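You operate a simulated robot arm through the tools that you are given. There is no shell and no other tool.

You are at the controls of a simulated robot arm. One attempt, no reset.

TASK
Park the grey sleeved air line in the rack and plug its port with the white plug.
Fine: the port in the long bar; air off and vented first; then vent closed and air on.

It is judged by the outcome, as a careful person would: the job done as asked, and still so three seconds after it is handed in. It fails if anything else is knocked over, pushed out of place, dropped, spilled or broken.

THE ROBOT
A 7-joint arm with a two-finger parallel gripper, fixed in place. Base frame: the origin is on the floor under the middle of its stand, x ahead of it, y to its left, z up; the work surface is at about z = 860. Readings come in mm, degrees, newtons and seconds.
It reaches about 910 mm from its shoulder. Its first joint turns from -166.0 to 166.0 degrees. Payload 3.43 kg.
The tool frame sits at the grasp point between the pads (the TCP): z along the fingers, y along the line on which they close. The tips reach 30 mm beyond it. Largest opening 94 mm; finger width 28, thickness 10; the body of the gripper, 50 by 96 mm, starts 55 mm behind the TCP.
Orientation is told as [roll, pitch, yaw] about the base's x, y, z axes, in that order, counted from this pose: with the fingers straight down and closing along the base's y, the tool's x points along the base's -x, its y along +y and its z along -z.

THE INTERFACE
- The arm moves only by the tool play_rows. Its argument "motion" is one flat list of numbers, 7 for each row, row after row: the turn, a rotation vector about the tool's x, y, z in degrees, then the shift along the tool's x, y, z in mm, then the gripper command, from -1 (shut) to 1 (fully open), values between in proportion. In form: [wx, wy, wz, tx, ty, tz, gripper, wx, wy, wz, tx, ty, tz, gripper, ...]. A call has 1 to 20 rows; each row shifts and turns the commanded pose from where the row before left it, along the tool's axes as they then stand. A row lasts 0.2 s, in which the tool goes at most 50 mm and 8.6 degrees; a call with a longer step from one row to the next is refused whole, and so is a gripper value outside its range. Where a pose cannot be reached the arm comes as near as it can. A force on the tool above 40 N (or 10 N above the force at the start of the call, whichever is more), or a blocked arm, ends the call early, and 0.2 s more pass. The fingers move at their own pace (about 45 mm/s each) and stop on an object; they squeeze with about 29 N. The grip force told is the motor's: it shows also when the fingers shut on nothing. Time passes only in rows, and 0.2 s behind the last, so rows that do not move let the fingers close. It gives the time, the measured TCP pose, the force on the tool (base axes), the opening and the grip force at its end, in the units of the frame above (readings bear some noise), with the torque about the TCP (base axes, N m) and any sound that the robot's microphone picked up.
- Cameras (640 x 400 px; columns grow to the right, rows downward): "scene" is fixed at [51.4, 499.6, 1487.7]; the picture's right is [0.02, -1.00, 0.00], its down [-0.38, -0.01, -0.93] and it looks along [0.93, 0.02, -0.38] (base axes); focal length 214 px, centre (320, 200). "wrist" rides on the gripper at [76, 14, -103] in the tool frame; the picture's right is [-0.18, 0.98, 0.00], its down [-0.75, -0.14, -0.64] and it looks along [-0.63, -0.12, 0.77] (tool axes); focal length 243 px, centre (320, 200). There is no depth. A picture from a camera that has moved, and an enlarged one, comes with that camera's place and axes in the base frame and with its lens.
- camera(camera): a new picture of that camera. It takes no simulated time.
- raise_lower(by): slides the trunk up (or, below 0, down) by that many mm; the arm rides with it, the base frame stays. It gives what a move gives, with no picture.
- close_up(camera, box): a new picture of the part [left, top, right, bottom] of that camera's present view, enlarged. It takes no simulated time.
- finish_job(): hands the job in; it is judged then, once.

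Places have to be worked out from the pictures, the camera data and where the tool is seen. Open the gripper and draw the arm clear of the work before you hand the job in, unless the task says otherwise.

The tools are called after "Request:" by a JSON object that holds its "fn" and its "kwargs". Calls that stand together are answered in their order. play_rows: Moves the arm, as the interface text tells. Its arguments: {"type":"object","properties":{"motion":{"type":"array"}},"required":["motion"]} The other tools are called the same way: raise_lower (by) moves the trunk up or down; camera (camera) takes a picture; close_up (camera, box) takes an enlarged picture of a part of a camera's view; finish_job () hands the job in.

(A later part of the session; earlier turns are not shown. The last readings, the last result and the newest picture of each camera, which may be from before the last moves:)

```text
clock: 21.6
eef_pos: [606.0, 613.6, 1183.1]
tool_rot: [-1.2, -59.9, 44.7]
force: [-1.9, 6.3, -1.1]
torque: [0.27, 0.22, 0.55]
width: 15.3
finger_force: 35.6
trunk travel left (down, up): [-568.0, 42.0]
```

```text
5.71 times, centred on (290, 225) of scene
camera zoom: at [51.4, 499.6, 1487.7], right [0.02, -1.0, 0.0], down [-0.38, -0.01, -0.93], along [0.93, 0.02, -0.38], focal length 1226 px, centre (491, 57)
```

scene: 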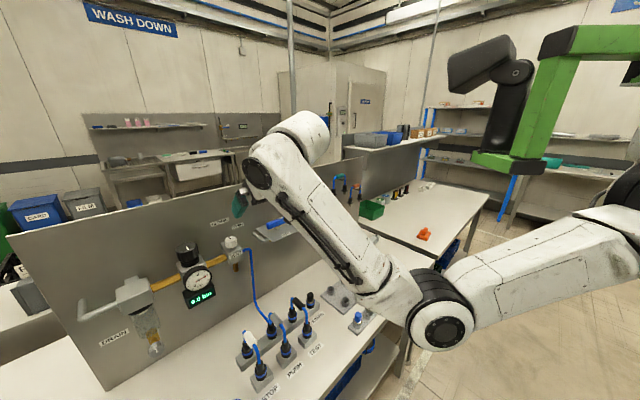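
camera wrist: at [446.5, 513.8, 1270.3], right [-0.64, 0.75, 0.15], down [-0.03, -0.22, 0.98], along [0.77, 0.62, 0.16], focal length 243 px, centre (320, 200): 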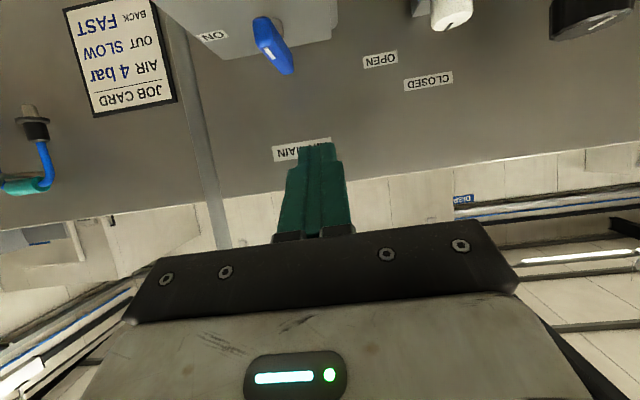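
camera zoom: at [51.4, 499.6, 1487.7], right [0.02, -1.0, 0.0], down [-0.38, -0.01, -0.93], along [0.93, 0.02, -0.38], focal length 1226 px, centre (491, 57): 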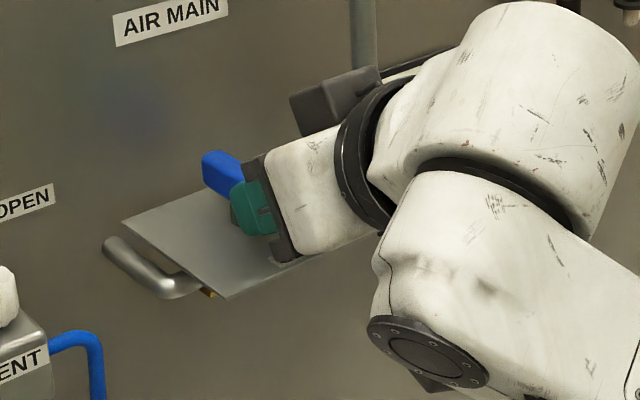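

Gripped at 15 mm with a slight torque. I'll turn the lever a few more degrees clockwise about its pivot and see whether it hits the stop.

Request:
{"fn": "play_rows", "kwargs": {"motion": [2.2, 0, 1.25, 0, 1.9, 0, -1, 2.2, 0, 1.25, 0, 1.9, 0, -1, 0, 0, 0, 0, 0, 0, -1]}}

Request:
{"fn": "close_up", "kwargs": {"camera": "wrist", "box": [180, 30, 420, 210]}}

Request:
{"fn": "close_up", "kwargs": {"camera": "scene", "box": [240, 190, 340, 260]}}

```text
clock: 22.4
eef_pos: [602.7, 615.5, 1184.0]
tool_rot: [-1.5, -59.9, 39.5]
force: [-2.3, -5.1, 2.8]
torque: [-0.16, 0.13, 1.24]
width: 17.2
finger_force: 45.1
trunk travel left (down, up): [-568.0, 42.0]
```

```text
2.22 times, centred on (300, 120) of wrist
camera zoom: at [494.3, 546.8, 1169.8], right [-0.54, 0.83, 0.15], down [-0.06, -0.21, 0.98], along [0.84, 0.52, 0.16], focal length 539 px, centre (364, 378)
```

zoom: 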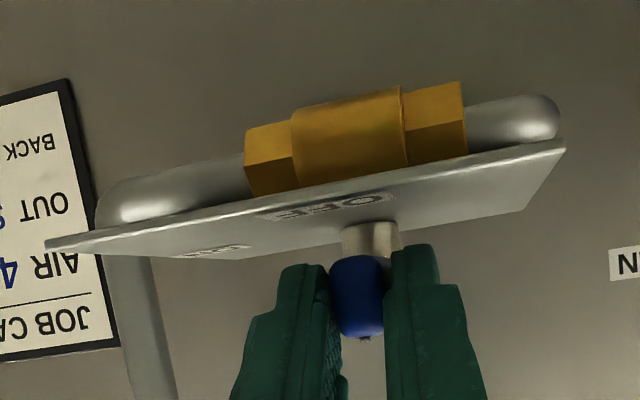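

```text
5.71 times, centred on (290, 225) of scene
camera zoom: at [51.4, 499.6, 1487.7], right [0.02, -1.0, 0.0], down [-0.38, -0.01, -0.93], along [0.93, 0.02, -0.38], focal length 1226 px, centre (491, 57)
```

zoom: 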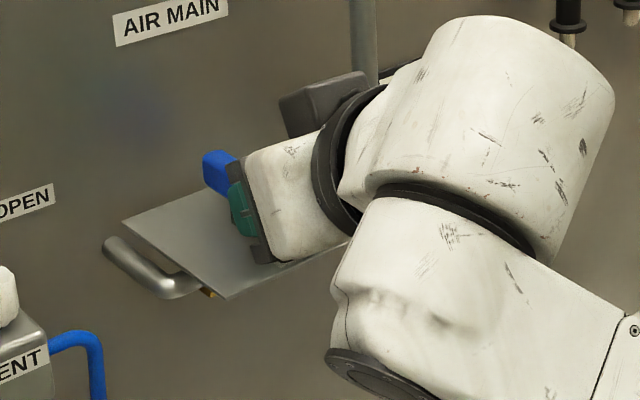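

The fingers were pried open at higher torque, so the lever is hard against its OFF stop. I'll release, retreat and check it.

Request:
{"fn": "play_rows", "kwargs": {"motion": [-2.2, 0, -1.25, 0, -1.9, 0, 0, 0, 0, 0, 0, 0, 0, 0, 0, 0, 0, 0, 0, 0, 0, 0, 0, 0, 10, 0, -17.3, 0, 0, 0, 0, 10, 0, -17.3, 0, 0, 0, 0, 15, 0, -26, 0, 0, 0, 0, -20, 0, -20, 0, 0, 0, 0, -20, 0, -20, 0, 0, 0, 0, -20, 0, -20, 0]}}

Request:
{"fn": "camera", "kwargs": {"camera": "wrist"}}

Request:
{"fn": "close_up", "kwargs": {"camera": "scene", "box": [240, 190, 340, 260]}}

Request:
{"fn": "close_up", "kwargs": {"camera": "scene", "box": [180, 220, 260, 310]}}

```text
clock: 24.4
eef_pos: [534.7, 555.1, 1265.4]
tool_rot: [-1.4, -59.9, 42.0]
force: [0.5, -0.3, 0.4]
torque: [0.01, -0.01, -0.04]
width: 47.2
finger_force: 0.0
trunk travel left (down, up): [-568.0, 42.0]
```

```text
taken
camera wrist: at [428.3, 481.5, 1251.5], right [-0.58, 0.8, 0.15], down [-0.05, -0.21, 0.98], along [0.82, 0.55, 0.16], focal length 243 px, centre (320, 200)
```

wrist: 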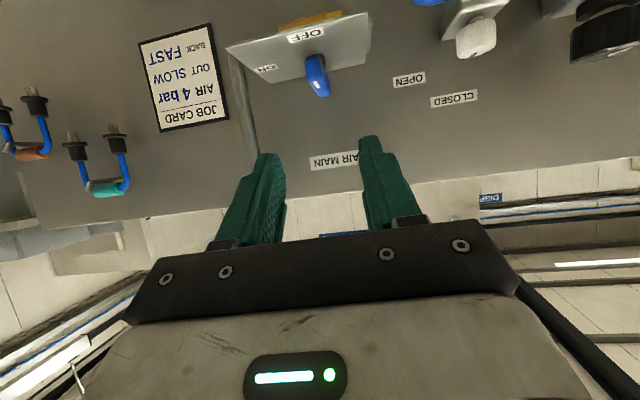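

```text
5.71 times, centred on (290, 225) of scene
camera zoom: at [51.4, 499.6, 1487.7], right [0.02, -1.0, 0.0], down [-0.38, -0.01, -0.93], along [0.93, 0.02, -0.38], focal length 1226 px, centre (491, 57)
```

zoom: 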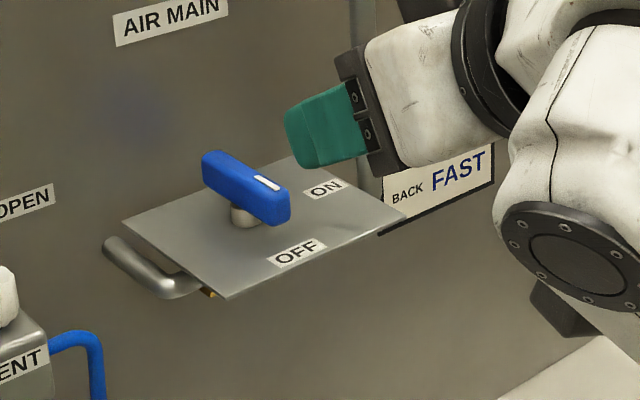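

```text
4.44 times, centred on (220, 265) of scene
camera zoom: at [51.4, 499.6, 1487.7], right [0.02, -1.0, 0.0], down [-0.38, -0.01, -0.93], along [0.93, 0.02, -0.38], focal length 953 px, centre (764, -89)
```

zoom: 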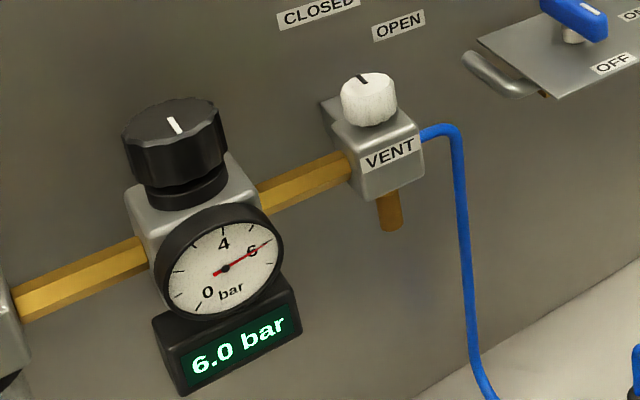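

The lever now points squarely at OFF. Next is the vent knob (near (529, 740), z 1163–1184), so I'll swing the tool heading to about 70° with 45° tilt and stage in front of it.

Request:
{"fn": "play_rows", "kwargs": {"motion": [0, 7.5, 0, 0, 0, 0, 0.3, 0, 7.5, 0, 0, 0, 0, 0.3, -4.95, 0, -4.95, 0, 0, 0, 0.3, -4.95, 0, -4.95, 0, 0, 0, 0.3, -4.95, 0, -4.95, 0, 0, 0, 0.3, -4.95, 0, -4.95, 0, 0, 0, 0.3, 0, 0, 0, -13.3, 22.9, 25.1, 0.3, 0, 0, 0, -13.3, 22.9, 25.1, 0.3, 0, 0, 0, -13.3, 22.9, 25.1, 0.3]}}

Request:
{"fn": "camera", "kwargs": {"camera": "wrist"}}

Request:
{"fn": "camera", "kwargs": {"camera": "scene"}}

```text
clock: 26.4
eef_pos: [500.9, 655.1, 1239.7]
tool_rot: [-0.7, -44.6, 69.3]
force: [0.1, -0.1, -0.5]
torque: [0.01, 0.04, -0.02]
width: 60.7
finger_force: 0.1
trunk travel left (down, up): [-568.0, 42.0]
```

```text
taken
camera wrist: at [440.1, 542.3, 1258.4], right [-0.87, 0.48, 0.12], down [0.15, 0.03, 0.99], along [0.47, 0.88, -0.1], focal length 243 px, centre (320, 200)
```

wrist: 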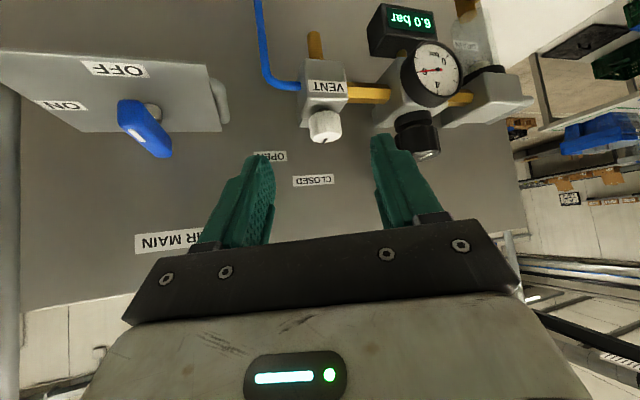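

```text
taken
```

scene: 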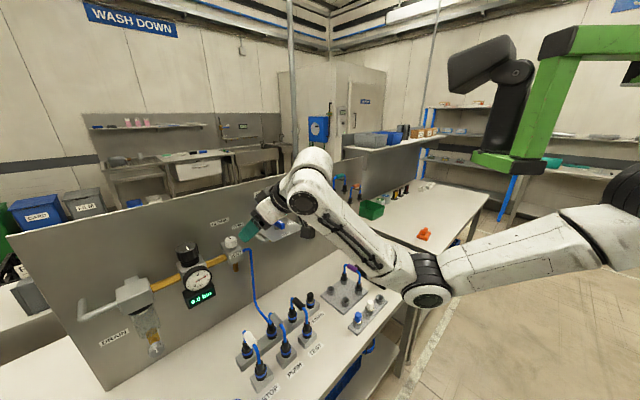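

Request:
{"fn": "close_up", "kwargs": {"camera": "wrist", "box": [270, 70, 390, 160]}}

Request:
{"fn": "close_up", "kwargs": {"camera": "scene", "box": [205, 210, 275, 270]}}

```text
4.44 times, centred on (330, 115) of wrist
camera zoom: at [440.1, 542.3, 1258.4], right [-0.87, 0.48, 0.12], down [0.15, 0.03, 0.99], along [0.47, 0.88, -0.1], focal length 1078 px, centre (276, 578)
```

zoom: 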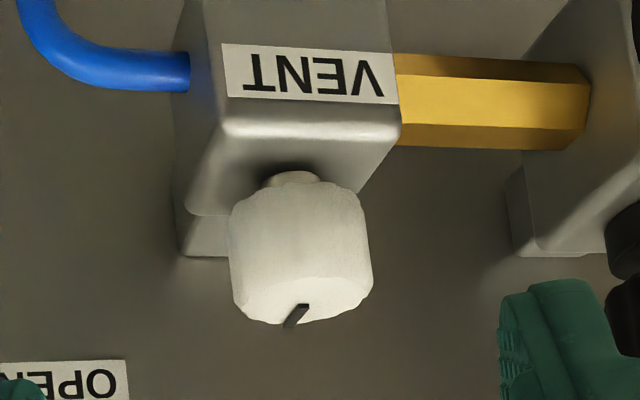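

```text
6.67 times, centred on (240, 240) of scene
camera zoom: at [51.4, 499.6, 1487.7], right [0.02, -1.0, 0.0], down [-0.38, -0.01, -0.93], along [0.93, 0.02, -0.38], focal length 1430 px, centre (853, -67)
```

zoom: 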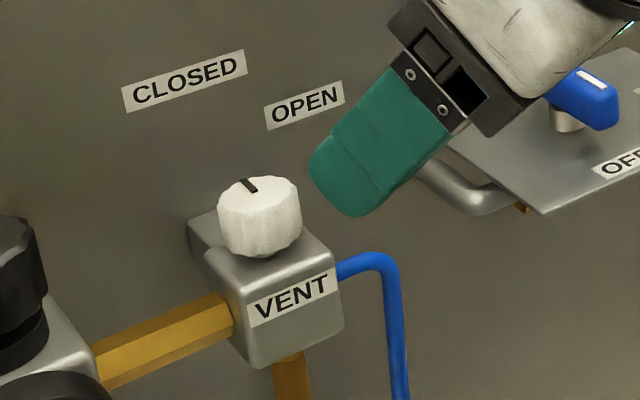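

The knob's top centre triangulates to about (532, 743, 1181), diameter 30 mm. I'll advance most of the way with the open fingers straddling it.

Request:
{"fn": "play_rows", "kwargs": {"motion": [0, 0, 0, -6, 0.4, 23, 0.3, 0, 0, 0, -6, 0.4, 23, 0.3, 0, 0, 0, -6, 0.4, 23, 0.3, 0, 0, 0, 0, 0, 0, 0.3]}}

Request:
{"fn": "camera", "kwargs": {"camera": "wrist"}}

Request:
{"fn": "close_up", "kwargs": {"camera": "scene", "box": [205, 210, 275, 270]}}

```text
clock: 27.4
eef_pos: [521.9, 712.8, 1203.0]
tool_rot: [-0.7, -44.6, 69.5]
force: [0.8, -0.3, -0.7]
torque: [-0.03, -0.01, 0.02]
width: 60.9
finger_force: 0.0
trunk travel left (down, up): [-568.0, 42.0]
```

```text
taken
camera wrist: at [461.2, 599.5, 1223.1], right [-0.87, 0.48, 0.12], down [0.15, 0.03, 0.99], along [0.47, 0.88, -0.1], focal length 243 px, centre (320, 200)
```

wrist: 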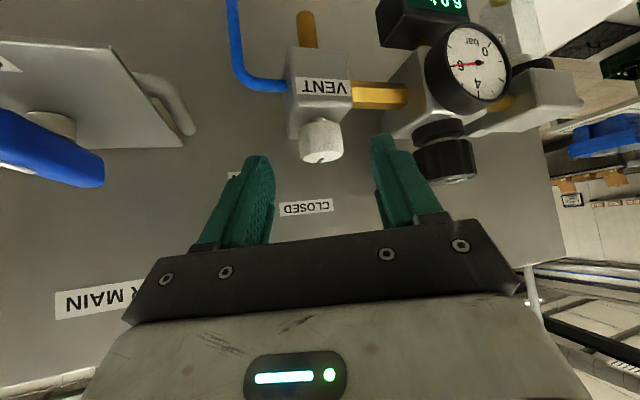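

```text
6.67 times, centred on (240, 240) of scene
camera zoom: at [51.4, 499.6, 1487.7], right [0.02, -1.0, 0.0], down [-0.38, -0.01, -0.93], along [0.93, 0.02, -0.38], focal length 1430 px, centre (853, -67)
```

zoom: 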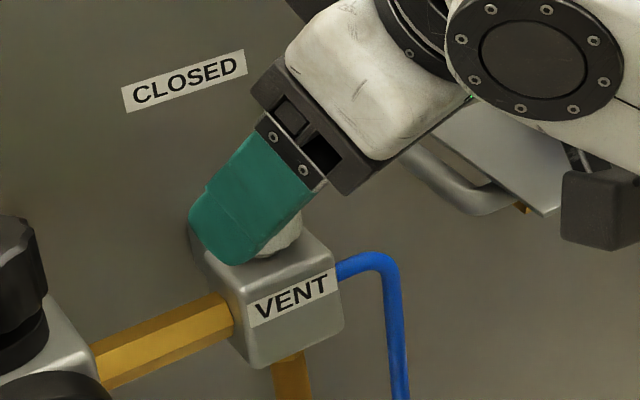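

The knob is centred between the fingers. I'll advance the last 25 mm and close on it.

Request:
{"fn": "play_rows", "kwargs": {"motion": [0, 0, 0, -2.8, 0.4, 12.5, 0.3, 0, 0, 0, -2.8, 0.4, 12.5, 0.3, 0, 0, 0, 0, 0, 0, -1, 0, 0, 0, 0, 0, 0, -1, 0, 0, 0, 0, 0, 0, -1, 0, 0, 0, 0, 0, 0, -1]}}

Request:
{"fn": "close_up", "kwargs": {"camera": "wrist", "box": [200, 60, 440, 220]}}

Request:
{"fn": "close_up", "kwargs": {"camera": "scene", "box": [205, 210, 275, 270]}}

```text
clock: 28.8
eef_pos: [529.5, 733.1, 1189.5]
tool_rot: [-0.7, -44.7, 69.4]
force: [1.5, 0.9, -0.6]
torque: [0.08, 0.32, 0.0]
width: 29.6
finger_force: 45.1
trunk travel left (down, up): [-568.0, 42.0]
```

```text
2.50 times, centred on (320, 140) of wrist
camera zoom: at [468.7, 619.8, 1209.6], right [-0.87, 0.48, 0.12], down [0.15, 0.03, 0.99], along [0.47, 0.88, -0.1], focal length 606 px, centre (320, 350)
```

zoom: 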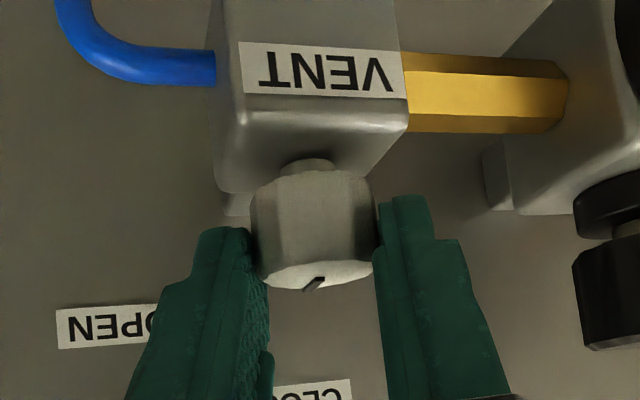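

```text
6.67 times, centred on (240, 240) of scene
camera zoom: at [51.4, 499.6, 1487.7], right [0.02, -1.0, 0.0], down [-0.38, -0.01, -0.93], along [0.93, 0.02, -0.38], focal length 1430 px, centre (853, -67)
```

zoom: 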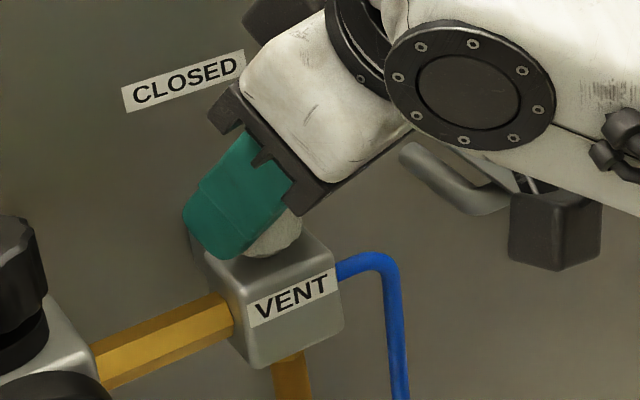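

The knob is gripped at 29.6 mm. I'll rotate the tool about the knob's vertical axis clockwise (toward OPEN), 50° in small steps.

Request:
{"fn": "play_rows", "kwargs": {"motion": [3.52, 0, 3.55, 0, 1.05, 0, -1, 3.52, 0, 3.55, 0, 1.05, 0, -1, 3.52, 0, 3.55, 0, 1.05, 0, -1, 3.52, 0, 3.55, 0, 1.05, 0, -1, 3.52, 0, 3.55, 0, 1.05, 0, -1, 3.52, 0, 3.55, 0, 1.05, 0, -1, 3.52, 0, 3.55, 0, 1.05, 0, -1, 3.52, 0, 3.55, 0, 1.05, 0, -1, 3.52, 0, 3.55, 0, 1.05, 0, -1, 3.52, 0, 3.55, 0, 1.05, 0, -1]}}

Request:
{"fn": "close_up", "kwargs": {"camera": "wrist", "box": [200, 60, 440, 220]}}

Request:
{"fn": "close_up", "kwargs": {"camera": "scene", "box": [170, 200, 290, 310]}}

```text
clock: 31.0
eef_pos: [520.4, 741.6, 1189.6]
tool_rot: [-0.5, -45.2, 19.3]
force: [2.3, 9.2, 12.8]
torque: [-0.04, 0.12, 0.13]
width: 29.6
finger_force: 45.1
trunk travel left (down, up): [-568.0, 42.0]
```

```text
2.50 times, centred on (320, 140) of wrist
camera zoom: at [394.9, 713.5, 1208.1], right [-0.2, 0.97, 0.13], down [0.11, -0.1, 0.99], along [0.97, 0.21, -0.09], focal length 606 px, centre (320, 350)
```

zoom: 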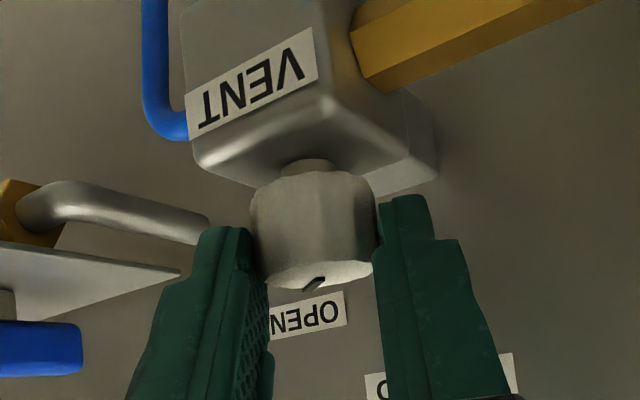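

```text
3.64 times, centred on (230, 255) of scene
camera zoom: at [51.4, 499.6, 1487.7], right [0.02, -1.0, 0.0], down [-0.38, -0.01, -0.93], along [0.93, 0.02, -0.38], focal length 780 px, centre (647, 0)
```

zoom: 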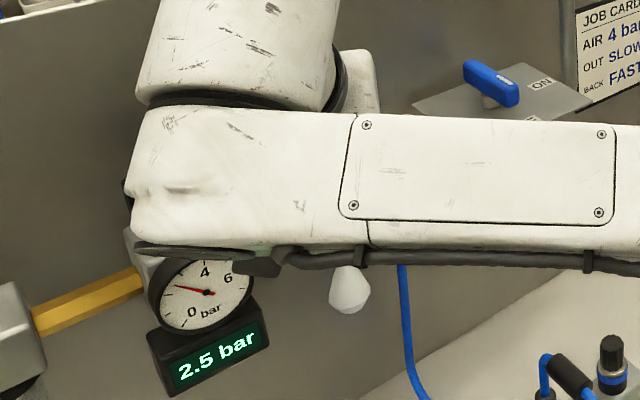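

The knob turned with the grip and pressure is falling (2.5 bar). I'll open the fingers, rotate back 50° around the knob, then regrasp for the second half of the turn.

Request:
{"fn": "play_rows", "kwargs": {"motion": [0, 0, 0, 0, 0, 0, 0.3, 0, 0, 0, 0, 0, 0, 0.3, -3.52, 0, -3.55, 0, -1.05, 0, 0.3, -3.52, 0, -3.55, 0, -1.05, 0, 0.3, -3.52, 0, -3.55, 0, -1.05, 0, 0.3, -3.52, 0, -3.55, 0, -1.05, 0, 0.3, -3.52, 0, -3.55, 0, -1.05, 0, 0.3, -3.52, 0, -3.55, 0, -1.05, 0, 0.3, -3.52, 0, -3.55, 0, -1.05, 0, 0.3, -3.52, 0, -3.55, 0, -1.05, 0, 0.3, -3.52, 0, -3.55, 0, -1.05, 0, 0.3, -3.52, 0, -3.55, 0, -1.05, 0, 0.3]}}

Request:
{"fn": "close_up", "kwargs": {"camera": "wrist", "box": [200, 60, 440, 220]}}

Request:
{"fn": "close_up", "kwargs": {"camera": "scene", "box": [170, 200, 290, 310]}}

```text
clock: 33.6
eef_pos: [527.8, 731.6, 1188.6]
tool_rot: [-0.8, -44.6, 69.5]
force: [-0.2, 0.3, 0.0]
torque: [0.03, 0.01, 0.02]
width: 61.0
finger_force: 0.1
trunk travel left (down, up): [-568.0, 42.0]
```

```text
2.50 times, centred on (320, 140) of wrist
camera zoom: at [467.9, 618.6, 1208.3], right [-0.87, 0.47, 0.12], down [0.15, 0.03, 0.99], along [0.46, 0.88, -0.1], focal length 606 px, centre (320, 350)
```

zoom: 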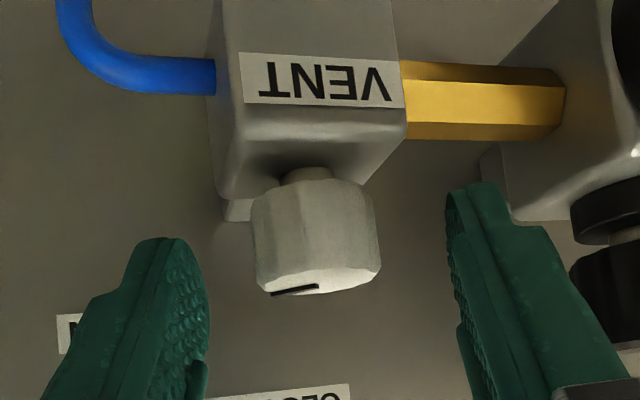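

```text
3.64 times, centred on (230, 255) of scene
camera zoom: at [51.4, 499.6, 1487.7], right [0.02, -1.0, 0.0], down [-0.38, -0.01, -0.93], along [0.93, 0.02, -0.38], focal length 780 px, centre (647, 0)
```

zoom: 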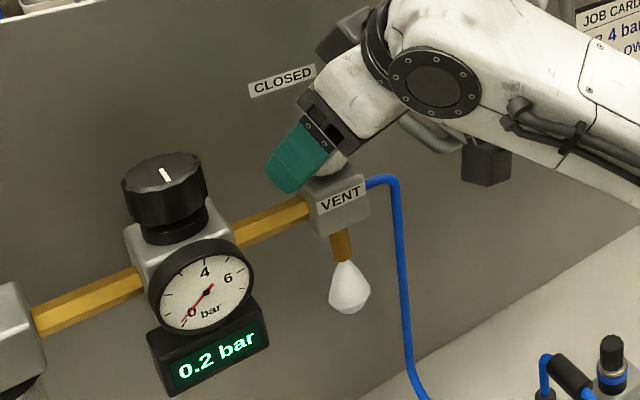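

Pressure is at 0.2 bar, with the air plume visible under the vent. I'll regrasp and turn the knob the remaining 40° to OPEN.

Request:
{"fn": "play_rows", "kwargs": {"motion": [0, 0, 0, -1.4, -1.1, 1.4, 0.3, 0, 0, 0, 0, 0, 0, -1, 0, 0, 0, 0, 0, 0, -1, 0, 0, 0, 0, 0, 0, -1, 3.52, 0, 3.55, 0, 1.05, 0, -1, 3.52, 0, 3.55, 0, 1.05, 0, -1, 3.52, 0, 3.55, 0, 1.05, 0, -1, 3.52, 0, 3.55, 0, 1.05, 0, -1, 3.52, 0, 3.55, 0, 1.05, 0, -1, 3.52, 0, 3.55, 0, 1.05, 0, -1, 3.52, 0, 3.55, 0, 1.05, 0, -1, 3.52, 0, 3.55, 0, 1.05, 0, -1]}}

Request:
{"fn": "close_up", "kwargs": {"camera": "wrist", "box": [200, 60, 440, 220]}}

```text
clock: 36.2
eef_pos: [522.5, 739.4, 1188.4]
tool_rot: [-0.9, -44.9, 29.4]
force: [-2.6, -2.4, -6.8]
torque: [0.02, 1.01, 0.67]
width: 29.8
finger_force: 44.9
trunk travel left (down, up): [-568.0, 42.0]
```

```text
2.50 times, centred on (320, 140) of wrist
camera zoom: at [403.4, 690.7, 1207.8], right [-0.36, 0.92, 0.12], down [0.13, -0.08, 0.99], along [0.92, 0.37, -0.1], focal length 606 px, centre (320, 350)
```

zoom: 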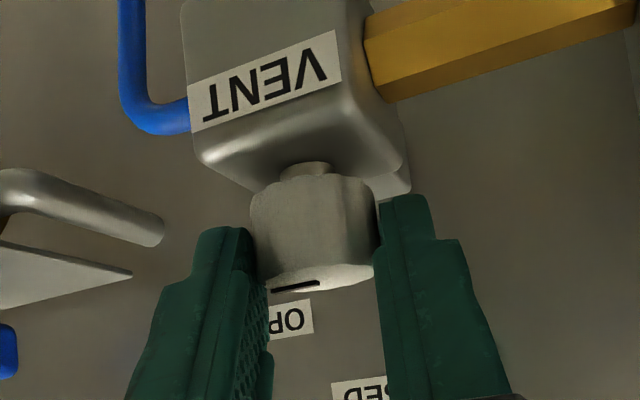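

That makes about 90° in total with torque rising, so it should be at OPEN. I'll release, back away and check the pointer and gauge.

Request:
{"fn": "play_rows", "kwargs": {"motion": [0, 0, 0, 0, 0, 0, 0.3, 0, 0, 0, 0, 0, 0, 0.3, 0, 0, 0, 0, 0, -20, 0.3, 0, 0, 0, 0, 0, -25, 0.3, 0, 0, 0, 0, 0, -30, 0.3, 0, 0, 0, 0, 0, -30, 0.3]}}

Request:
{"fn": "close_up", "kwargs": {"camera": "wrist", "box": [240, 60, 400, 180]}}

Request:
{"fn": "close_up", "kwargs": {"camera": "scene", "box": [170, 200, 290, 310]}}

```text
clock: 37.6
eef_pos: [457.8, 702.9, 1260.8]
tool_rot: [-0.7, -45.0, 29.5]
force: [-0.8, -0.4, 0.6]
torque: [-0.01, -0.01, 0.0]
width: 61.1
finger_force: 0.0
trunk travel left (down, up): [-568.0, 42.0]
```

```text
3.33 times, centred on (320, 120) of wrist
camera zoom: at [339.2, 653.8, 1280.6], right [-0.36, 0.92, 0.12], down [0.13, -0.08, 0.99], along [0.92, 0.37, -0.1], focal length 809 px, centre (320, 467)
```

zoom: 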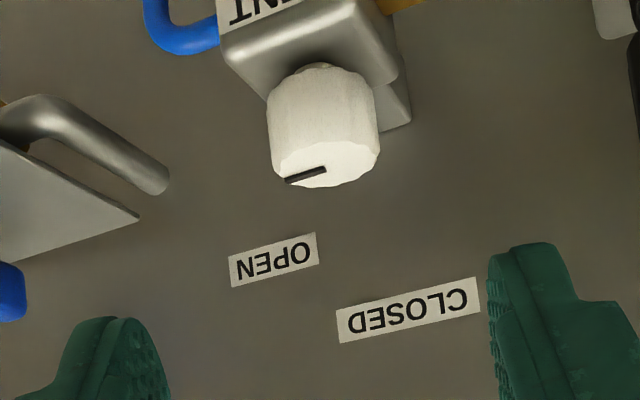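

```text
3.64 times, centred on (230, 255) of scene
camera zoom: at [51.4, 499.6, 1487.7], right [0.02, -1.0, 0.0], down [-0.38, -0.01, -0.93], along [0.93, 0.02, -0.38], focal length 780 px, centre (647, 0)
```

zoom: 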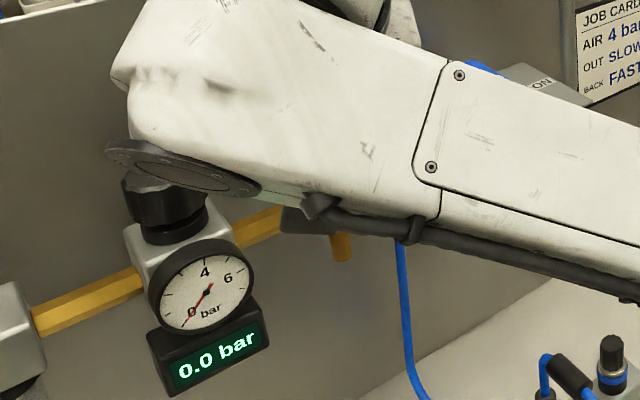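

The gauge reads 0.0 bar and the vent pointer is at OPEN. I'll pull back, bring the fingers to straight down, and move over the bench for the grey line.

Request:
{"fn": "play_rows", "kwargs": {"motion": [0, 0, 0, -5, -33.8, -23, 0.3, 0, 0, 0, -5, -33.8, -23, 0.3, 0, 0, 0, -5, -33.8, -23, 0.3, 0, 0, 0, -5, -33.8, -23, 0.3, -5.3, 0, -5.3, 0, 0, 0, 0.3, -5.3, 0, -5.3, 0, 0, 0, 0.3, 0, 7.5, 0, 0, 0, 0, 0.3, 0, 7.5, 0, 0, 0, 0, 0.3, 0, 7.5, 0, 0, 0, 0, 0.3, 0, 7.5, 0, 0, 0, 0, 0.3, 0, 7.5, 0, 0, 0, 0, 0.3, 0, 7.5, 0, 0, 0, 0, 0.3]}}

Request:
{"fn": "camera", "kwargs": {"camera": "scene"}}

Request:
{"fn": "camera", "kwargs": {"camera": "wrist"}}

```text
clock: 40.2
eef_pos: [478.4, 561.3, 1343.5]
tool_rot: [-0.5, 0.1, 44.0]
force: [-0.3, -0.2, -0.6]
torque: [-0.02, 0.02, 0.02]
width: 61.0
finger_force: 0.0
trunk travel left (down, up): [-568.0, 42.0]
```

```text
taken
```

scene: 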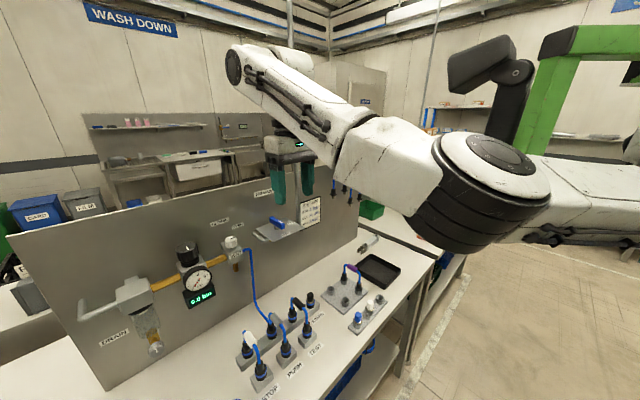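

```text
taken
camera wrist: at [411.8, 519.4, 1447.2], right [-0.55, 0.83, -0.01], down [0.64, 0.43, 0.64], along [0.54, 0.35, -0.77], focal length 243 px, centre (320, 200)
```

wrist: 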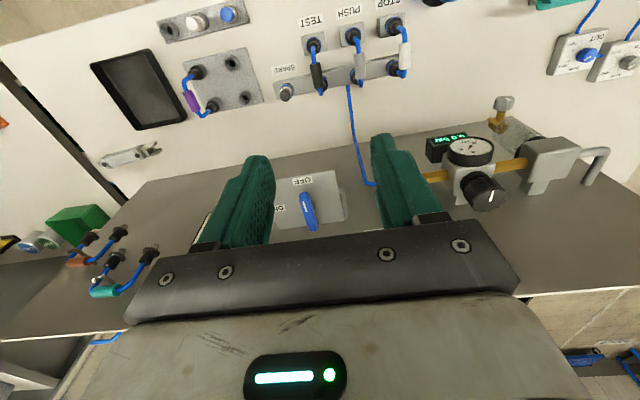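

Everything is clear and the lever shows OFF. I'll step back and left a little, then lower the trunk to view the grey line from close up.

Request:
{"fn": "play_rows", "kwargs": {"motion": [0, 0, 0, 30, 20, 0, 0.3, 0, 0, 0, 30, 20, 0, 0.3]}}

Request:
{"fn": "raise_lower", "kwargs": {"by": -220}}

Request:
{"fn": "camera", "kwargs": {"camera": "wrist"}}

Request:
{"fn": "camera", "kwargs": {"camera": "scene"}}

```text
clock: 40.8
eef_pos: [405.6, 548.4, 1344.2]
tool_rot: [-0.5, 0.2, 43.9]
force: [0.5, -0.5, 0.2]
torque: [-0.04, -0.01, -0.01]
width: 61.1
finger_force: 0.1
trunk travel left (down, up): [-568.0, 42.0]
```

```text
clock: 43.1
eef_pos: [407.1, 548.9, 1123.5]
tool_rot: [-0.5, 0.2, 44.0]
force: [-0.8, 0.1, 0.5]
torque: [-0.02, 0.0, 0.01]
width: 61.1
finger_force: 0.0
trunk travel left (down, up): [-348.0, 262.0]
```

```text
taken
camera wrist: at [339.8, 506.9, 1226.5], right [-0.55, 0.84, -0.01], down [0.64, 0.43, 0.64], along [0.54, 0.35, -0.77], focal length 243 px, centre (320, 200)
```

wrist: 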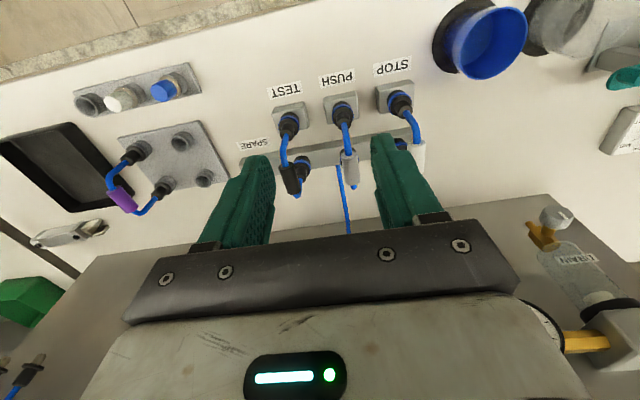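

```text
taken
```

scene: 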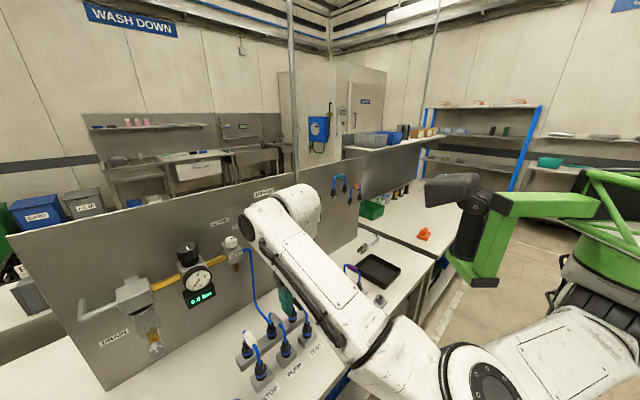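

Request:
{"fn": "close_up", "kwargs": {"camera": "wrist", "box": [220, 60, 440, 220]}}

Request:
{"fn": "close_up", "kwargs": {"camera": "wrist", "box": [60, 50, 260, 220]}}

Request:
{"fn": "close_up", "kwargs": {"camera": "scene", "box": [220, 290, 330, 390]}}

```text
2.50 times, centred on (330, 140) of wrist
camera zoom: at [339.8, 506.9, 1226.5], right [-0.55, 0.84, -0.01], down [0.64, 0.43, 0.64], along [0.54, 0.35, -0.77], focal length 606 px, centre (295, 350)
```

zoom: 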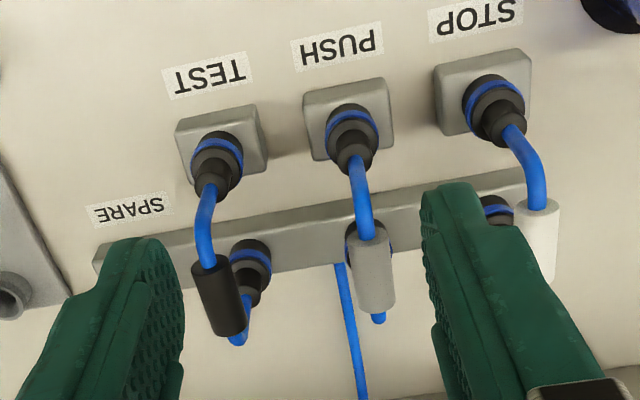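

```text
2.35 times, centred on (160, 135) of wrist
camera zoom: at [339.8, 506.9, 1226.5], right [-0.55, 0.84, -0.01], down [0.64, 0.43, 0.64], along [0.54, 0.35, -0.77], focal length 571 px, centre (696, 353)
```

zoom: 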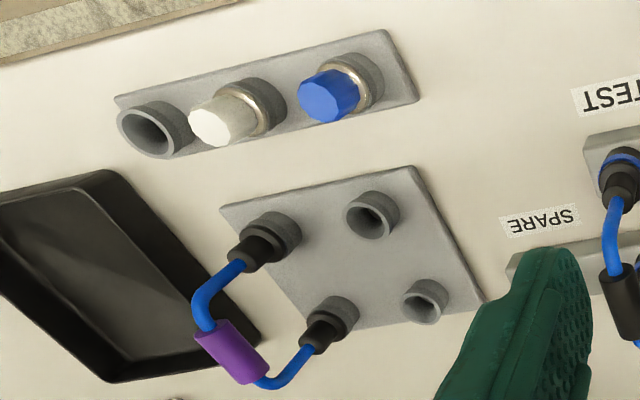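

```text
4.00 times, centred on (275, 340) of scene
camera zoom: at [51.4, 499.6, 1487.7], right [0.02, -1.0, 0.0], down [-0.38, -0.01, -0.93], along [0.93, 0.02, -0.38], focal length 858 px, centre (500, -360)
```

zoom: 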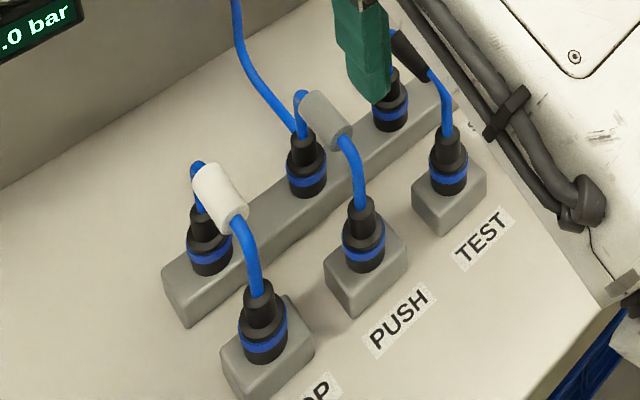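

The grey sleeve triangulates to (448.6, 619.5, 990): horizontal, along the panel normal, about 40 mm long and 16 mm thick, with neighbours 74 mm to each side. I'll move straight above it.

Request:
{"fn": "play_rows", "kwargs": {"motion": [0, 0, -0.6, -26.3, 7.3, 0, 0, 0, 0, 0, -26.3, 7.3, 0, 0, 0, 0, 0, -26.3, 7.3, 0, 0, 0, 0, 0, 0, 0, 0, 0]}}

Request:
{"fn": "camera", "kwargs": {"camera": "wrist"}}

Request:
{"fn": "close_up", "kwargs": {"camera": "scene", "box": [200, 230, 360, 390]}}

```text
clock: 44.1
eef_pos: [446.1, 620.4, 1123.1]
tool_rot: [-0.5, 0.2, 44.5]
force: [-0.6, -0.4, -1.0]
torque: [0.01, 0.02, 0.03]
width: 46.7
finger_force: 0.2
trunk travel left (down, up): [-348.0, 262.0]
```

```text
taken
camera wrist: at [380.8, 577.0, 1226.5], right [-0.56, 0.83, -0.01], down [0.63, 0.43, 0.64], along [0.54, 0.35, -0.77], focal length 243 px, centre (320, 200)
```

wrist: 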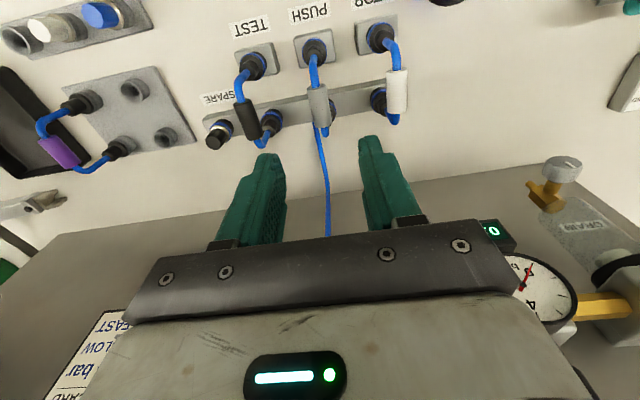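

```text
2.50 times, centred on (280, 310) of scene
camera zoom: at [51.4, 499.6, 1487.7], right [0.02, -1.0, 0.0], down [-0.38, -0.01, -0.93], along [0.93, 0.02, -0.38], focal length 536 px, centre (420, -75)
```

zoom: 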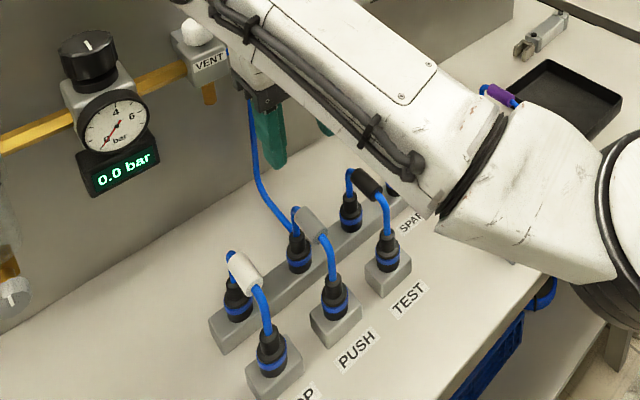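

The gripper is directly above the sleeve, within about 3 mm. I'll correct that and descend with the arm so the elbow stays high, stopping just above the grasp height.

Request:
{"fn": "play_rows", "kwargs": {"motion": [0, 0, 0, -1.3, -2.5, 24, 0, 0, 0, 0, 0, 0, 24, 0, 0, 0, 0, 0, 0, 24, 0, 0, 0, 0, 0, 0, 24, 0, 0, 0, 0, 0, 0, 0, 0]}}

Request:
{"fn": "camera", "kwargs": {"camera": "wrist"}}

Request:
{"fn": "camera", "kwargs": {"camera": "scene"}}

Request:
{"fn": "close_up", "kwargs": {"camera": "scene", "box": [220, 280, 340, 380]}}

```text
clock: 45.3
eef_pos: [451.1, 619.8, 1026.3]
tool_rot: [-0.5, 0.2, 44.4]
force: [0.4, -0.2, 0.2]
torque: [0.0, -0.02, -0.01]
width: 46.9
finger_force: 0.1
trunk travel left (down, up): [-348.0, 262.0]
```

```text
taken
camera wrist: at [384.2, 575.8, 1129.5], right [-0.56, 0.83, -0.01], down [0.63, 0.43, 0.64], along [0.54, 0.35, -0.77], focal length 243 px, centre (320, 200)
```

wrist: 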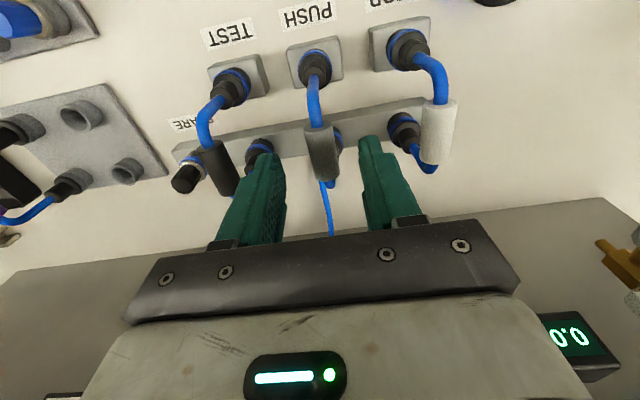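

```text
taken
```

scene: 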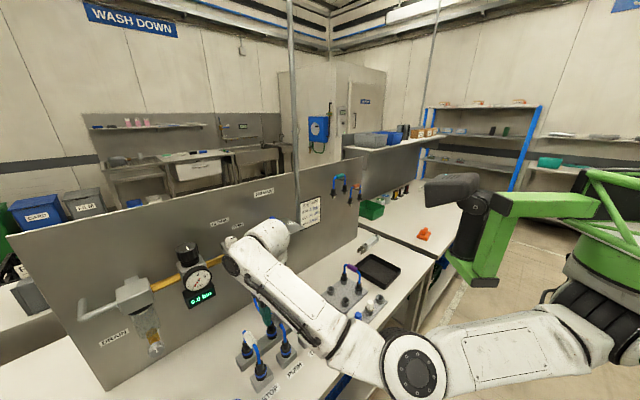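

```text
4.00 times, centred on (280, 330) of scene
camera zoom: at [51.4, 499.6, 1487.7], right [0.02, -1.0, 0.0], down [-0.38, -0.01, -0.93], along [0.93, 0.02, -0.38], focal length 858 px, centre (480, -320)
```

zoom: 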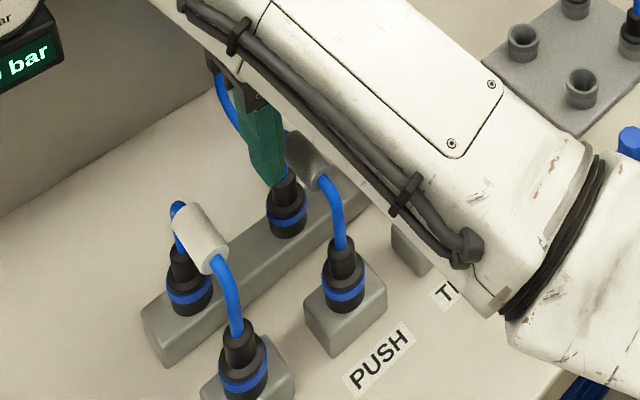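

The sleeve is centred between the fingers. I'll descend the last 38 mm and close on it.

Request:
{"fn": "play_rows", "kwargs": {"motion": [0, 0, 0, 2, 0, 19, 0, 0, 0, 0, 0, 0, 19, 0, 0, 0, 0, 0, 0, 0, -1, 0, 0, 0, 0, 0, 0, -1, 0, 0, 0, 0, 0, 0, -1, 0, 0, 0, 0, 0, 0, -1]}}

Request:
{"fn": "camera", "kwargs": {"camera": "wrist"}}

Request:
{"fn": "close_up", "kwargs": {"camera": "scene", "box": [220, 280, 340, 380]}}

```text
clock: 46.7
eef_pos: [447.9, 617.8, 988.7]
tool_rot: [-0.4, 0.2, 44.5]
force: [0.6, -2.0, -0.4]
torque: [-0.06, 0.0, 0.01]
width: 17.6
finger_force: 28.9
trunk travel left (down, up): [-348.0, 262.0]
```

```text
taken
camera wrist: at [382.7, 574.0, 1092.5], right [-0.56, 0.83, -0.01], down [0.63, 0.43, 0.64], along [0.54, 0.35, -0.77], focal length 243 px, centre (320, 200)
```

wrist: 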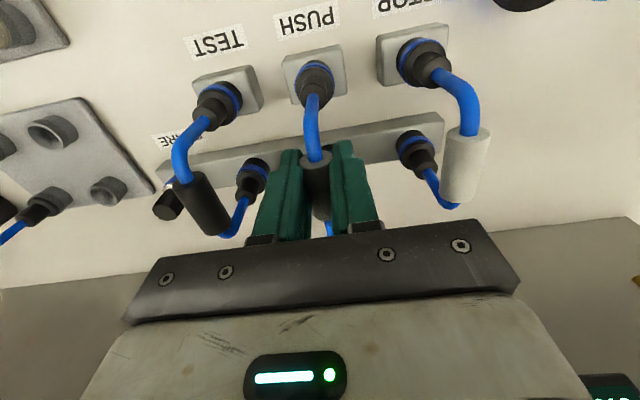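

```text
4.00 times, centred on (280, 330) of scene
camera zoom: at [51.4, 499.6, 1487.7], right [0.02, -1.0, 0.0], down [-0.38, -0.01, -0.93], along [0.93, 0.02, -0.38], focal length 858 px, centre (480, -320)
```

zoom: 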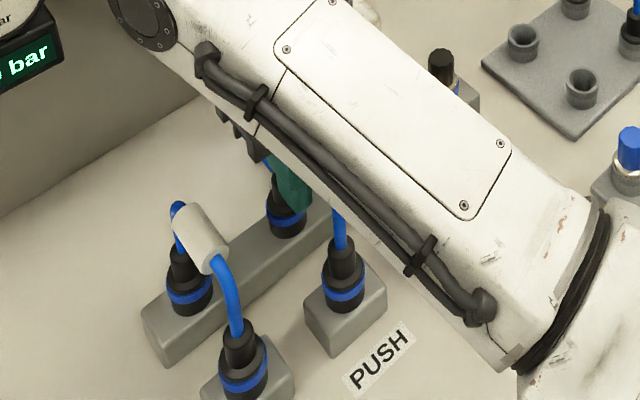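

I have the sleeve, at 17.6 mm width. I'll lift straight up gently and watch the force and whether both ends come free.

Request:
{"fn": "play_rows", "kwargs": {"motion": [0, 0, 0, 0, 0, -5, -1, 0, 0, 0, 0, 0, -6, -1, 0, 0, 0, 0, 0, -8, -1, 0, 0, 0, 0, 0, -8, -1, 0, 0, 0, 0, 0, 0, -1]}}

Request:
{"fn": "camera", "kwargs": {"camera": "wrist"}}

Request:
{"fn": "close_up", "kwargs": {"camera": "scene", "box": [220, 280, 340, 380]}}

```text
clock: 47.9
eef_pos: [448.5, 617.1, 1015.9]
tool_rot: [-0.5, 0.3, 44.6]
force: [-0.1, 0.1, -0.7]
torque: [0.01, -0.01, 0.02]
width: 17.5
finger_force: 28.4
trunk travel left (down, up): [-348.0, 262.0]
```

```text
taken
camera wrist: at [382.6, 574.1, 1118.9], right [-0.56, 0.83, -0.01], down [0.63, 0.43, 0.64], along [0.54, 0.35, -0.77], focal length 243 px, centre (320, 200)
```

wrist: 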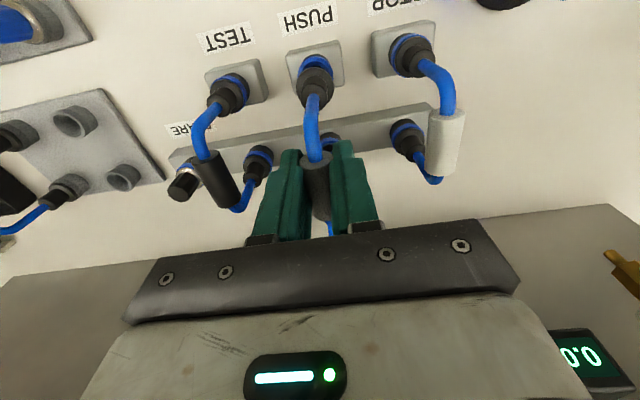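

```text
4.00 times, centred on (280, 330) of scene
camera zoom: at [51.4, 499.6, 1487.7], right [0.02, -1.0, 0.0], down [-0.38, -0.01, -0.93], along [0.93, 0.02, -0.38], focal length 858 px, centre (480, -320)
```

zoom: 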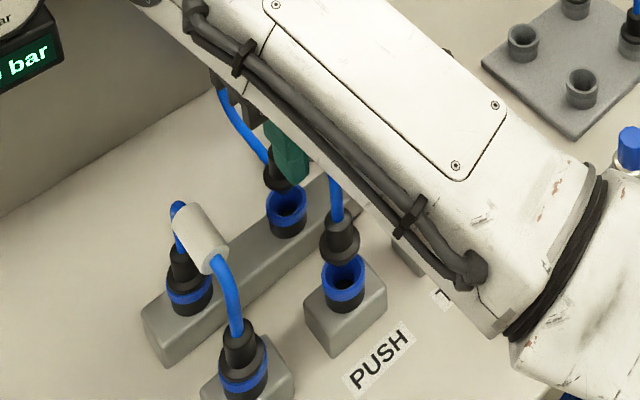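

Both connectors are out of their ports and hang rigidly together. I'll lift well clear of the neighbouring lines.

Request:
{"fn": "play_rows", "kwargs": {"motion": [0, 0, 0, 0, 0, -25, -1, 0, 0, 0, 0, 0, -30, -1, 0, 0, 0, 0, 0, -30, -1, 0, 0, 0, 0, 0, -30, -1, 0, 0, 0, 0, 0, -10, -1]}}

Request:
{"fn": "camera", "kwargs": {"camera": "scene"}}

Request:
{"fn": "camera", "kwargs": {"camera": "wrist"}}

```text
clock: 49.1
eef_pos: [448.4, 618.1, 1139.9]
tool_rot: [-0.5, 0.2, 44.5]
force: [0.3, 0.0, -0.6]
torque: [0.01, 0.01, -0.01]
width: 17.5
finger_force: 28.9
trunk travel left (down, up): [-348.0, 262.0]
```

```text
taken
```

scene: 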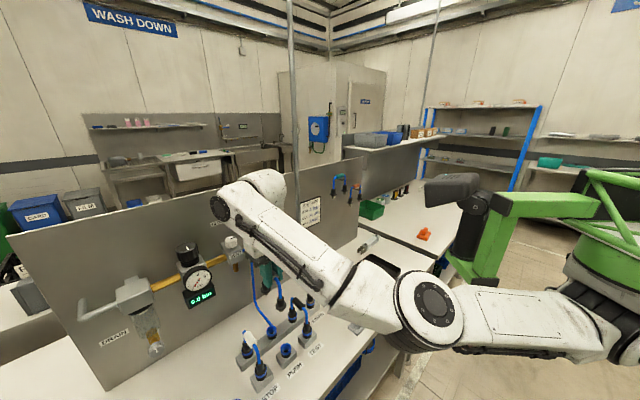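

```text
taken
camera wrist: at [382.5, 575.5, 1244.3], right [-0.56, 0.83, -0.01], down [0.63, 0.43, 0.64], along [0.54, 0.35, -0.77], focal length 243 px, centre (320, 200)
```

wrist: 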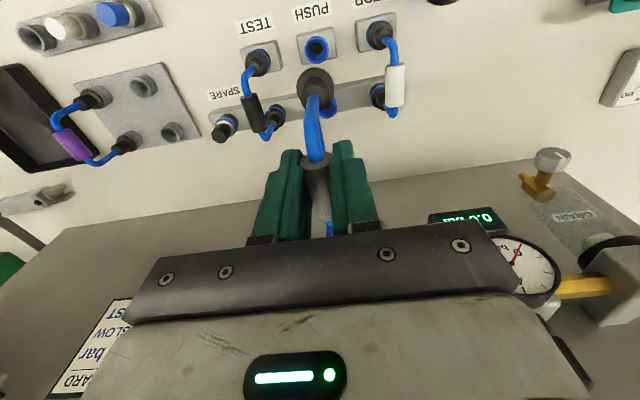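

Clear of everything at z 1140. I'll travel right along the bench toward the rack, part of the way first.

Request:
{"fn": "play_rows", "kwargs": {"motion": [0, 0, 0, 0, -35, 0, -1, 0, 0, 0, 0, -35, 0, -1, 0, 0, 0, 0, -35, 0, -1, 0, 0, 0, 0, -35, 0, -1, 0, 0, 0, 0, -30, 0, -1]}}

Request:
{"fn": "camera", "kwargs": {"camera": "scene"}}

Request:
{"fn": "camera", "kwargs": {"camera": "wrist"}}

```text
clock: 50.3
eef_pos: [567.3, 495.9, 1141.3]
tool_rot: [-0.5, 0.2, 44.6]
force: [-0.6, 0.4, -1.2]
torque: [0.0, 0.0, 0.03]
width: 17.6
finger_force: 29.4
trunk travel left (down, up): [-348.0, 262.0]
```

```text
taken
```

scene: 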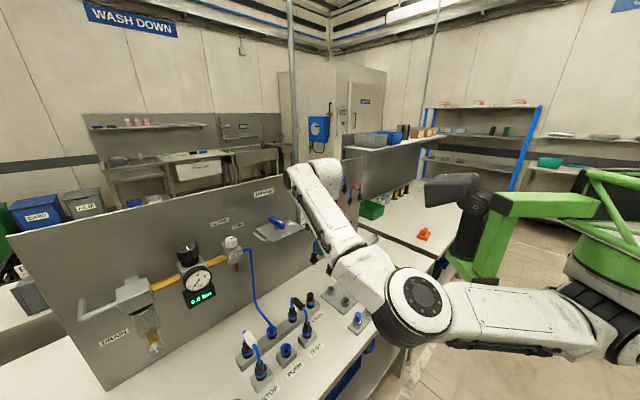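

```text
taken
camera wrist: at [503.4, 453.9, 1244.9], right [-0.56, 0.83, -0.01], down [0.63, 0.43, 0.64], along [0.54, 0.35, -0.77], focal length 243 px, centre (320, 200)
```

wrist: 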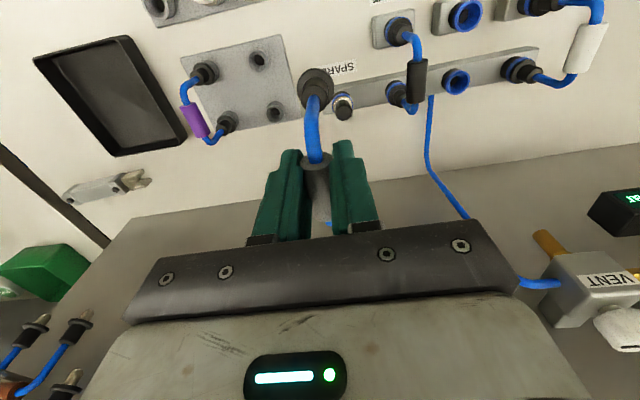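

Request:
{"fn": "close_up", "kwargs": {"camera": "wrist", "box": [170, 20, 330, 160]}}

Request:
{"fn": "close_up", "kwargs": {"camera": "wrist", "box": [330, 0, 500, 120]}}

Request:
{"fn": "close_up", "kwargs": {"camera": "scene", "box": [300, 260, 400, 340]}}

```text
2.86 times, centred on (250, 90) of wrist
camera zoom: at [503.4, 453.9, 1244.9], right [-0.56, 0.83, -0.01], down [0.63, 0.43, 0.64], along [0.54, 0.35, -0.77], focal length 693 px, centre (520, 514)
```

zoom: 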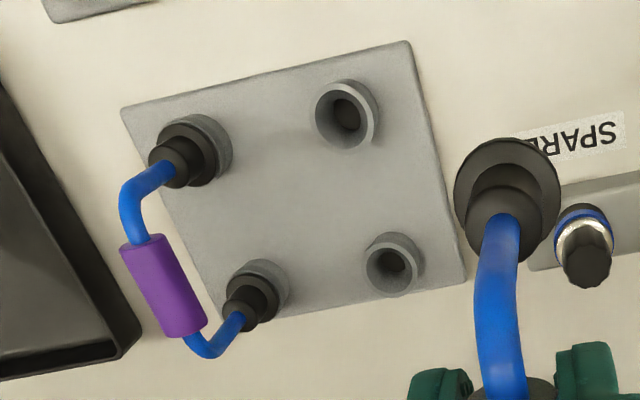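

```text
3.33 times, centred on (415, 60) of wrist
camera zoom: at [503.4, 453.9, 1244.9], right [-0.56, 0.83, -0.01], down [0.63, 0.43, 0.64], along [0.54, 0.35, -0.77], focal length 809 px, centre (3, 667)
```

zoom: 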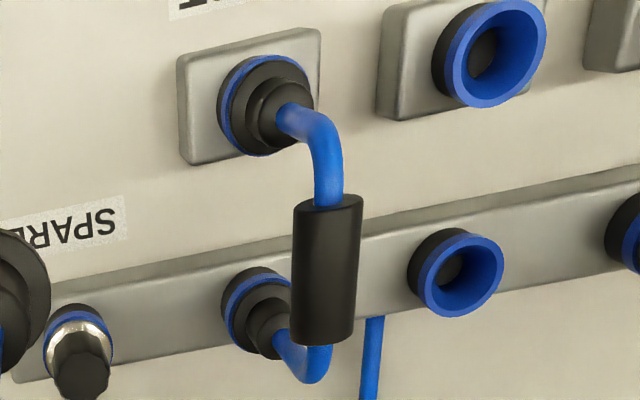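

```text
5.00 times, centred on (350, 300) of scene
camera zoom: at [51.4, 499.6, 1487.7], right [0.02, -1.0, 0.0], down [-0.38, -0.01, -0.93], along [0.93, 0.02, -0.38], focal length 1072 px, centre (170, -300)
```

zoom: 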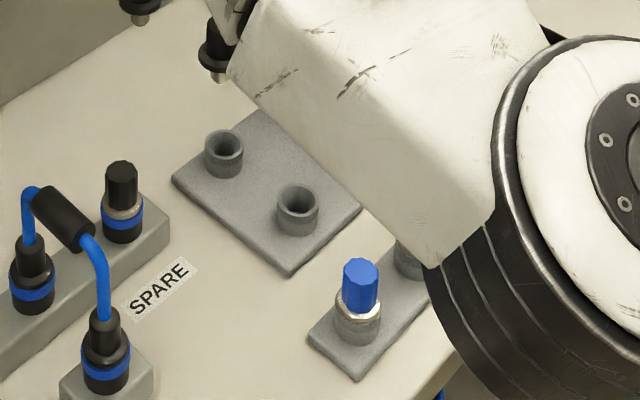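

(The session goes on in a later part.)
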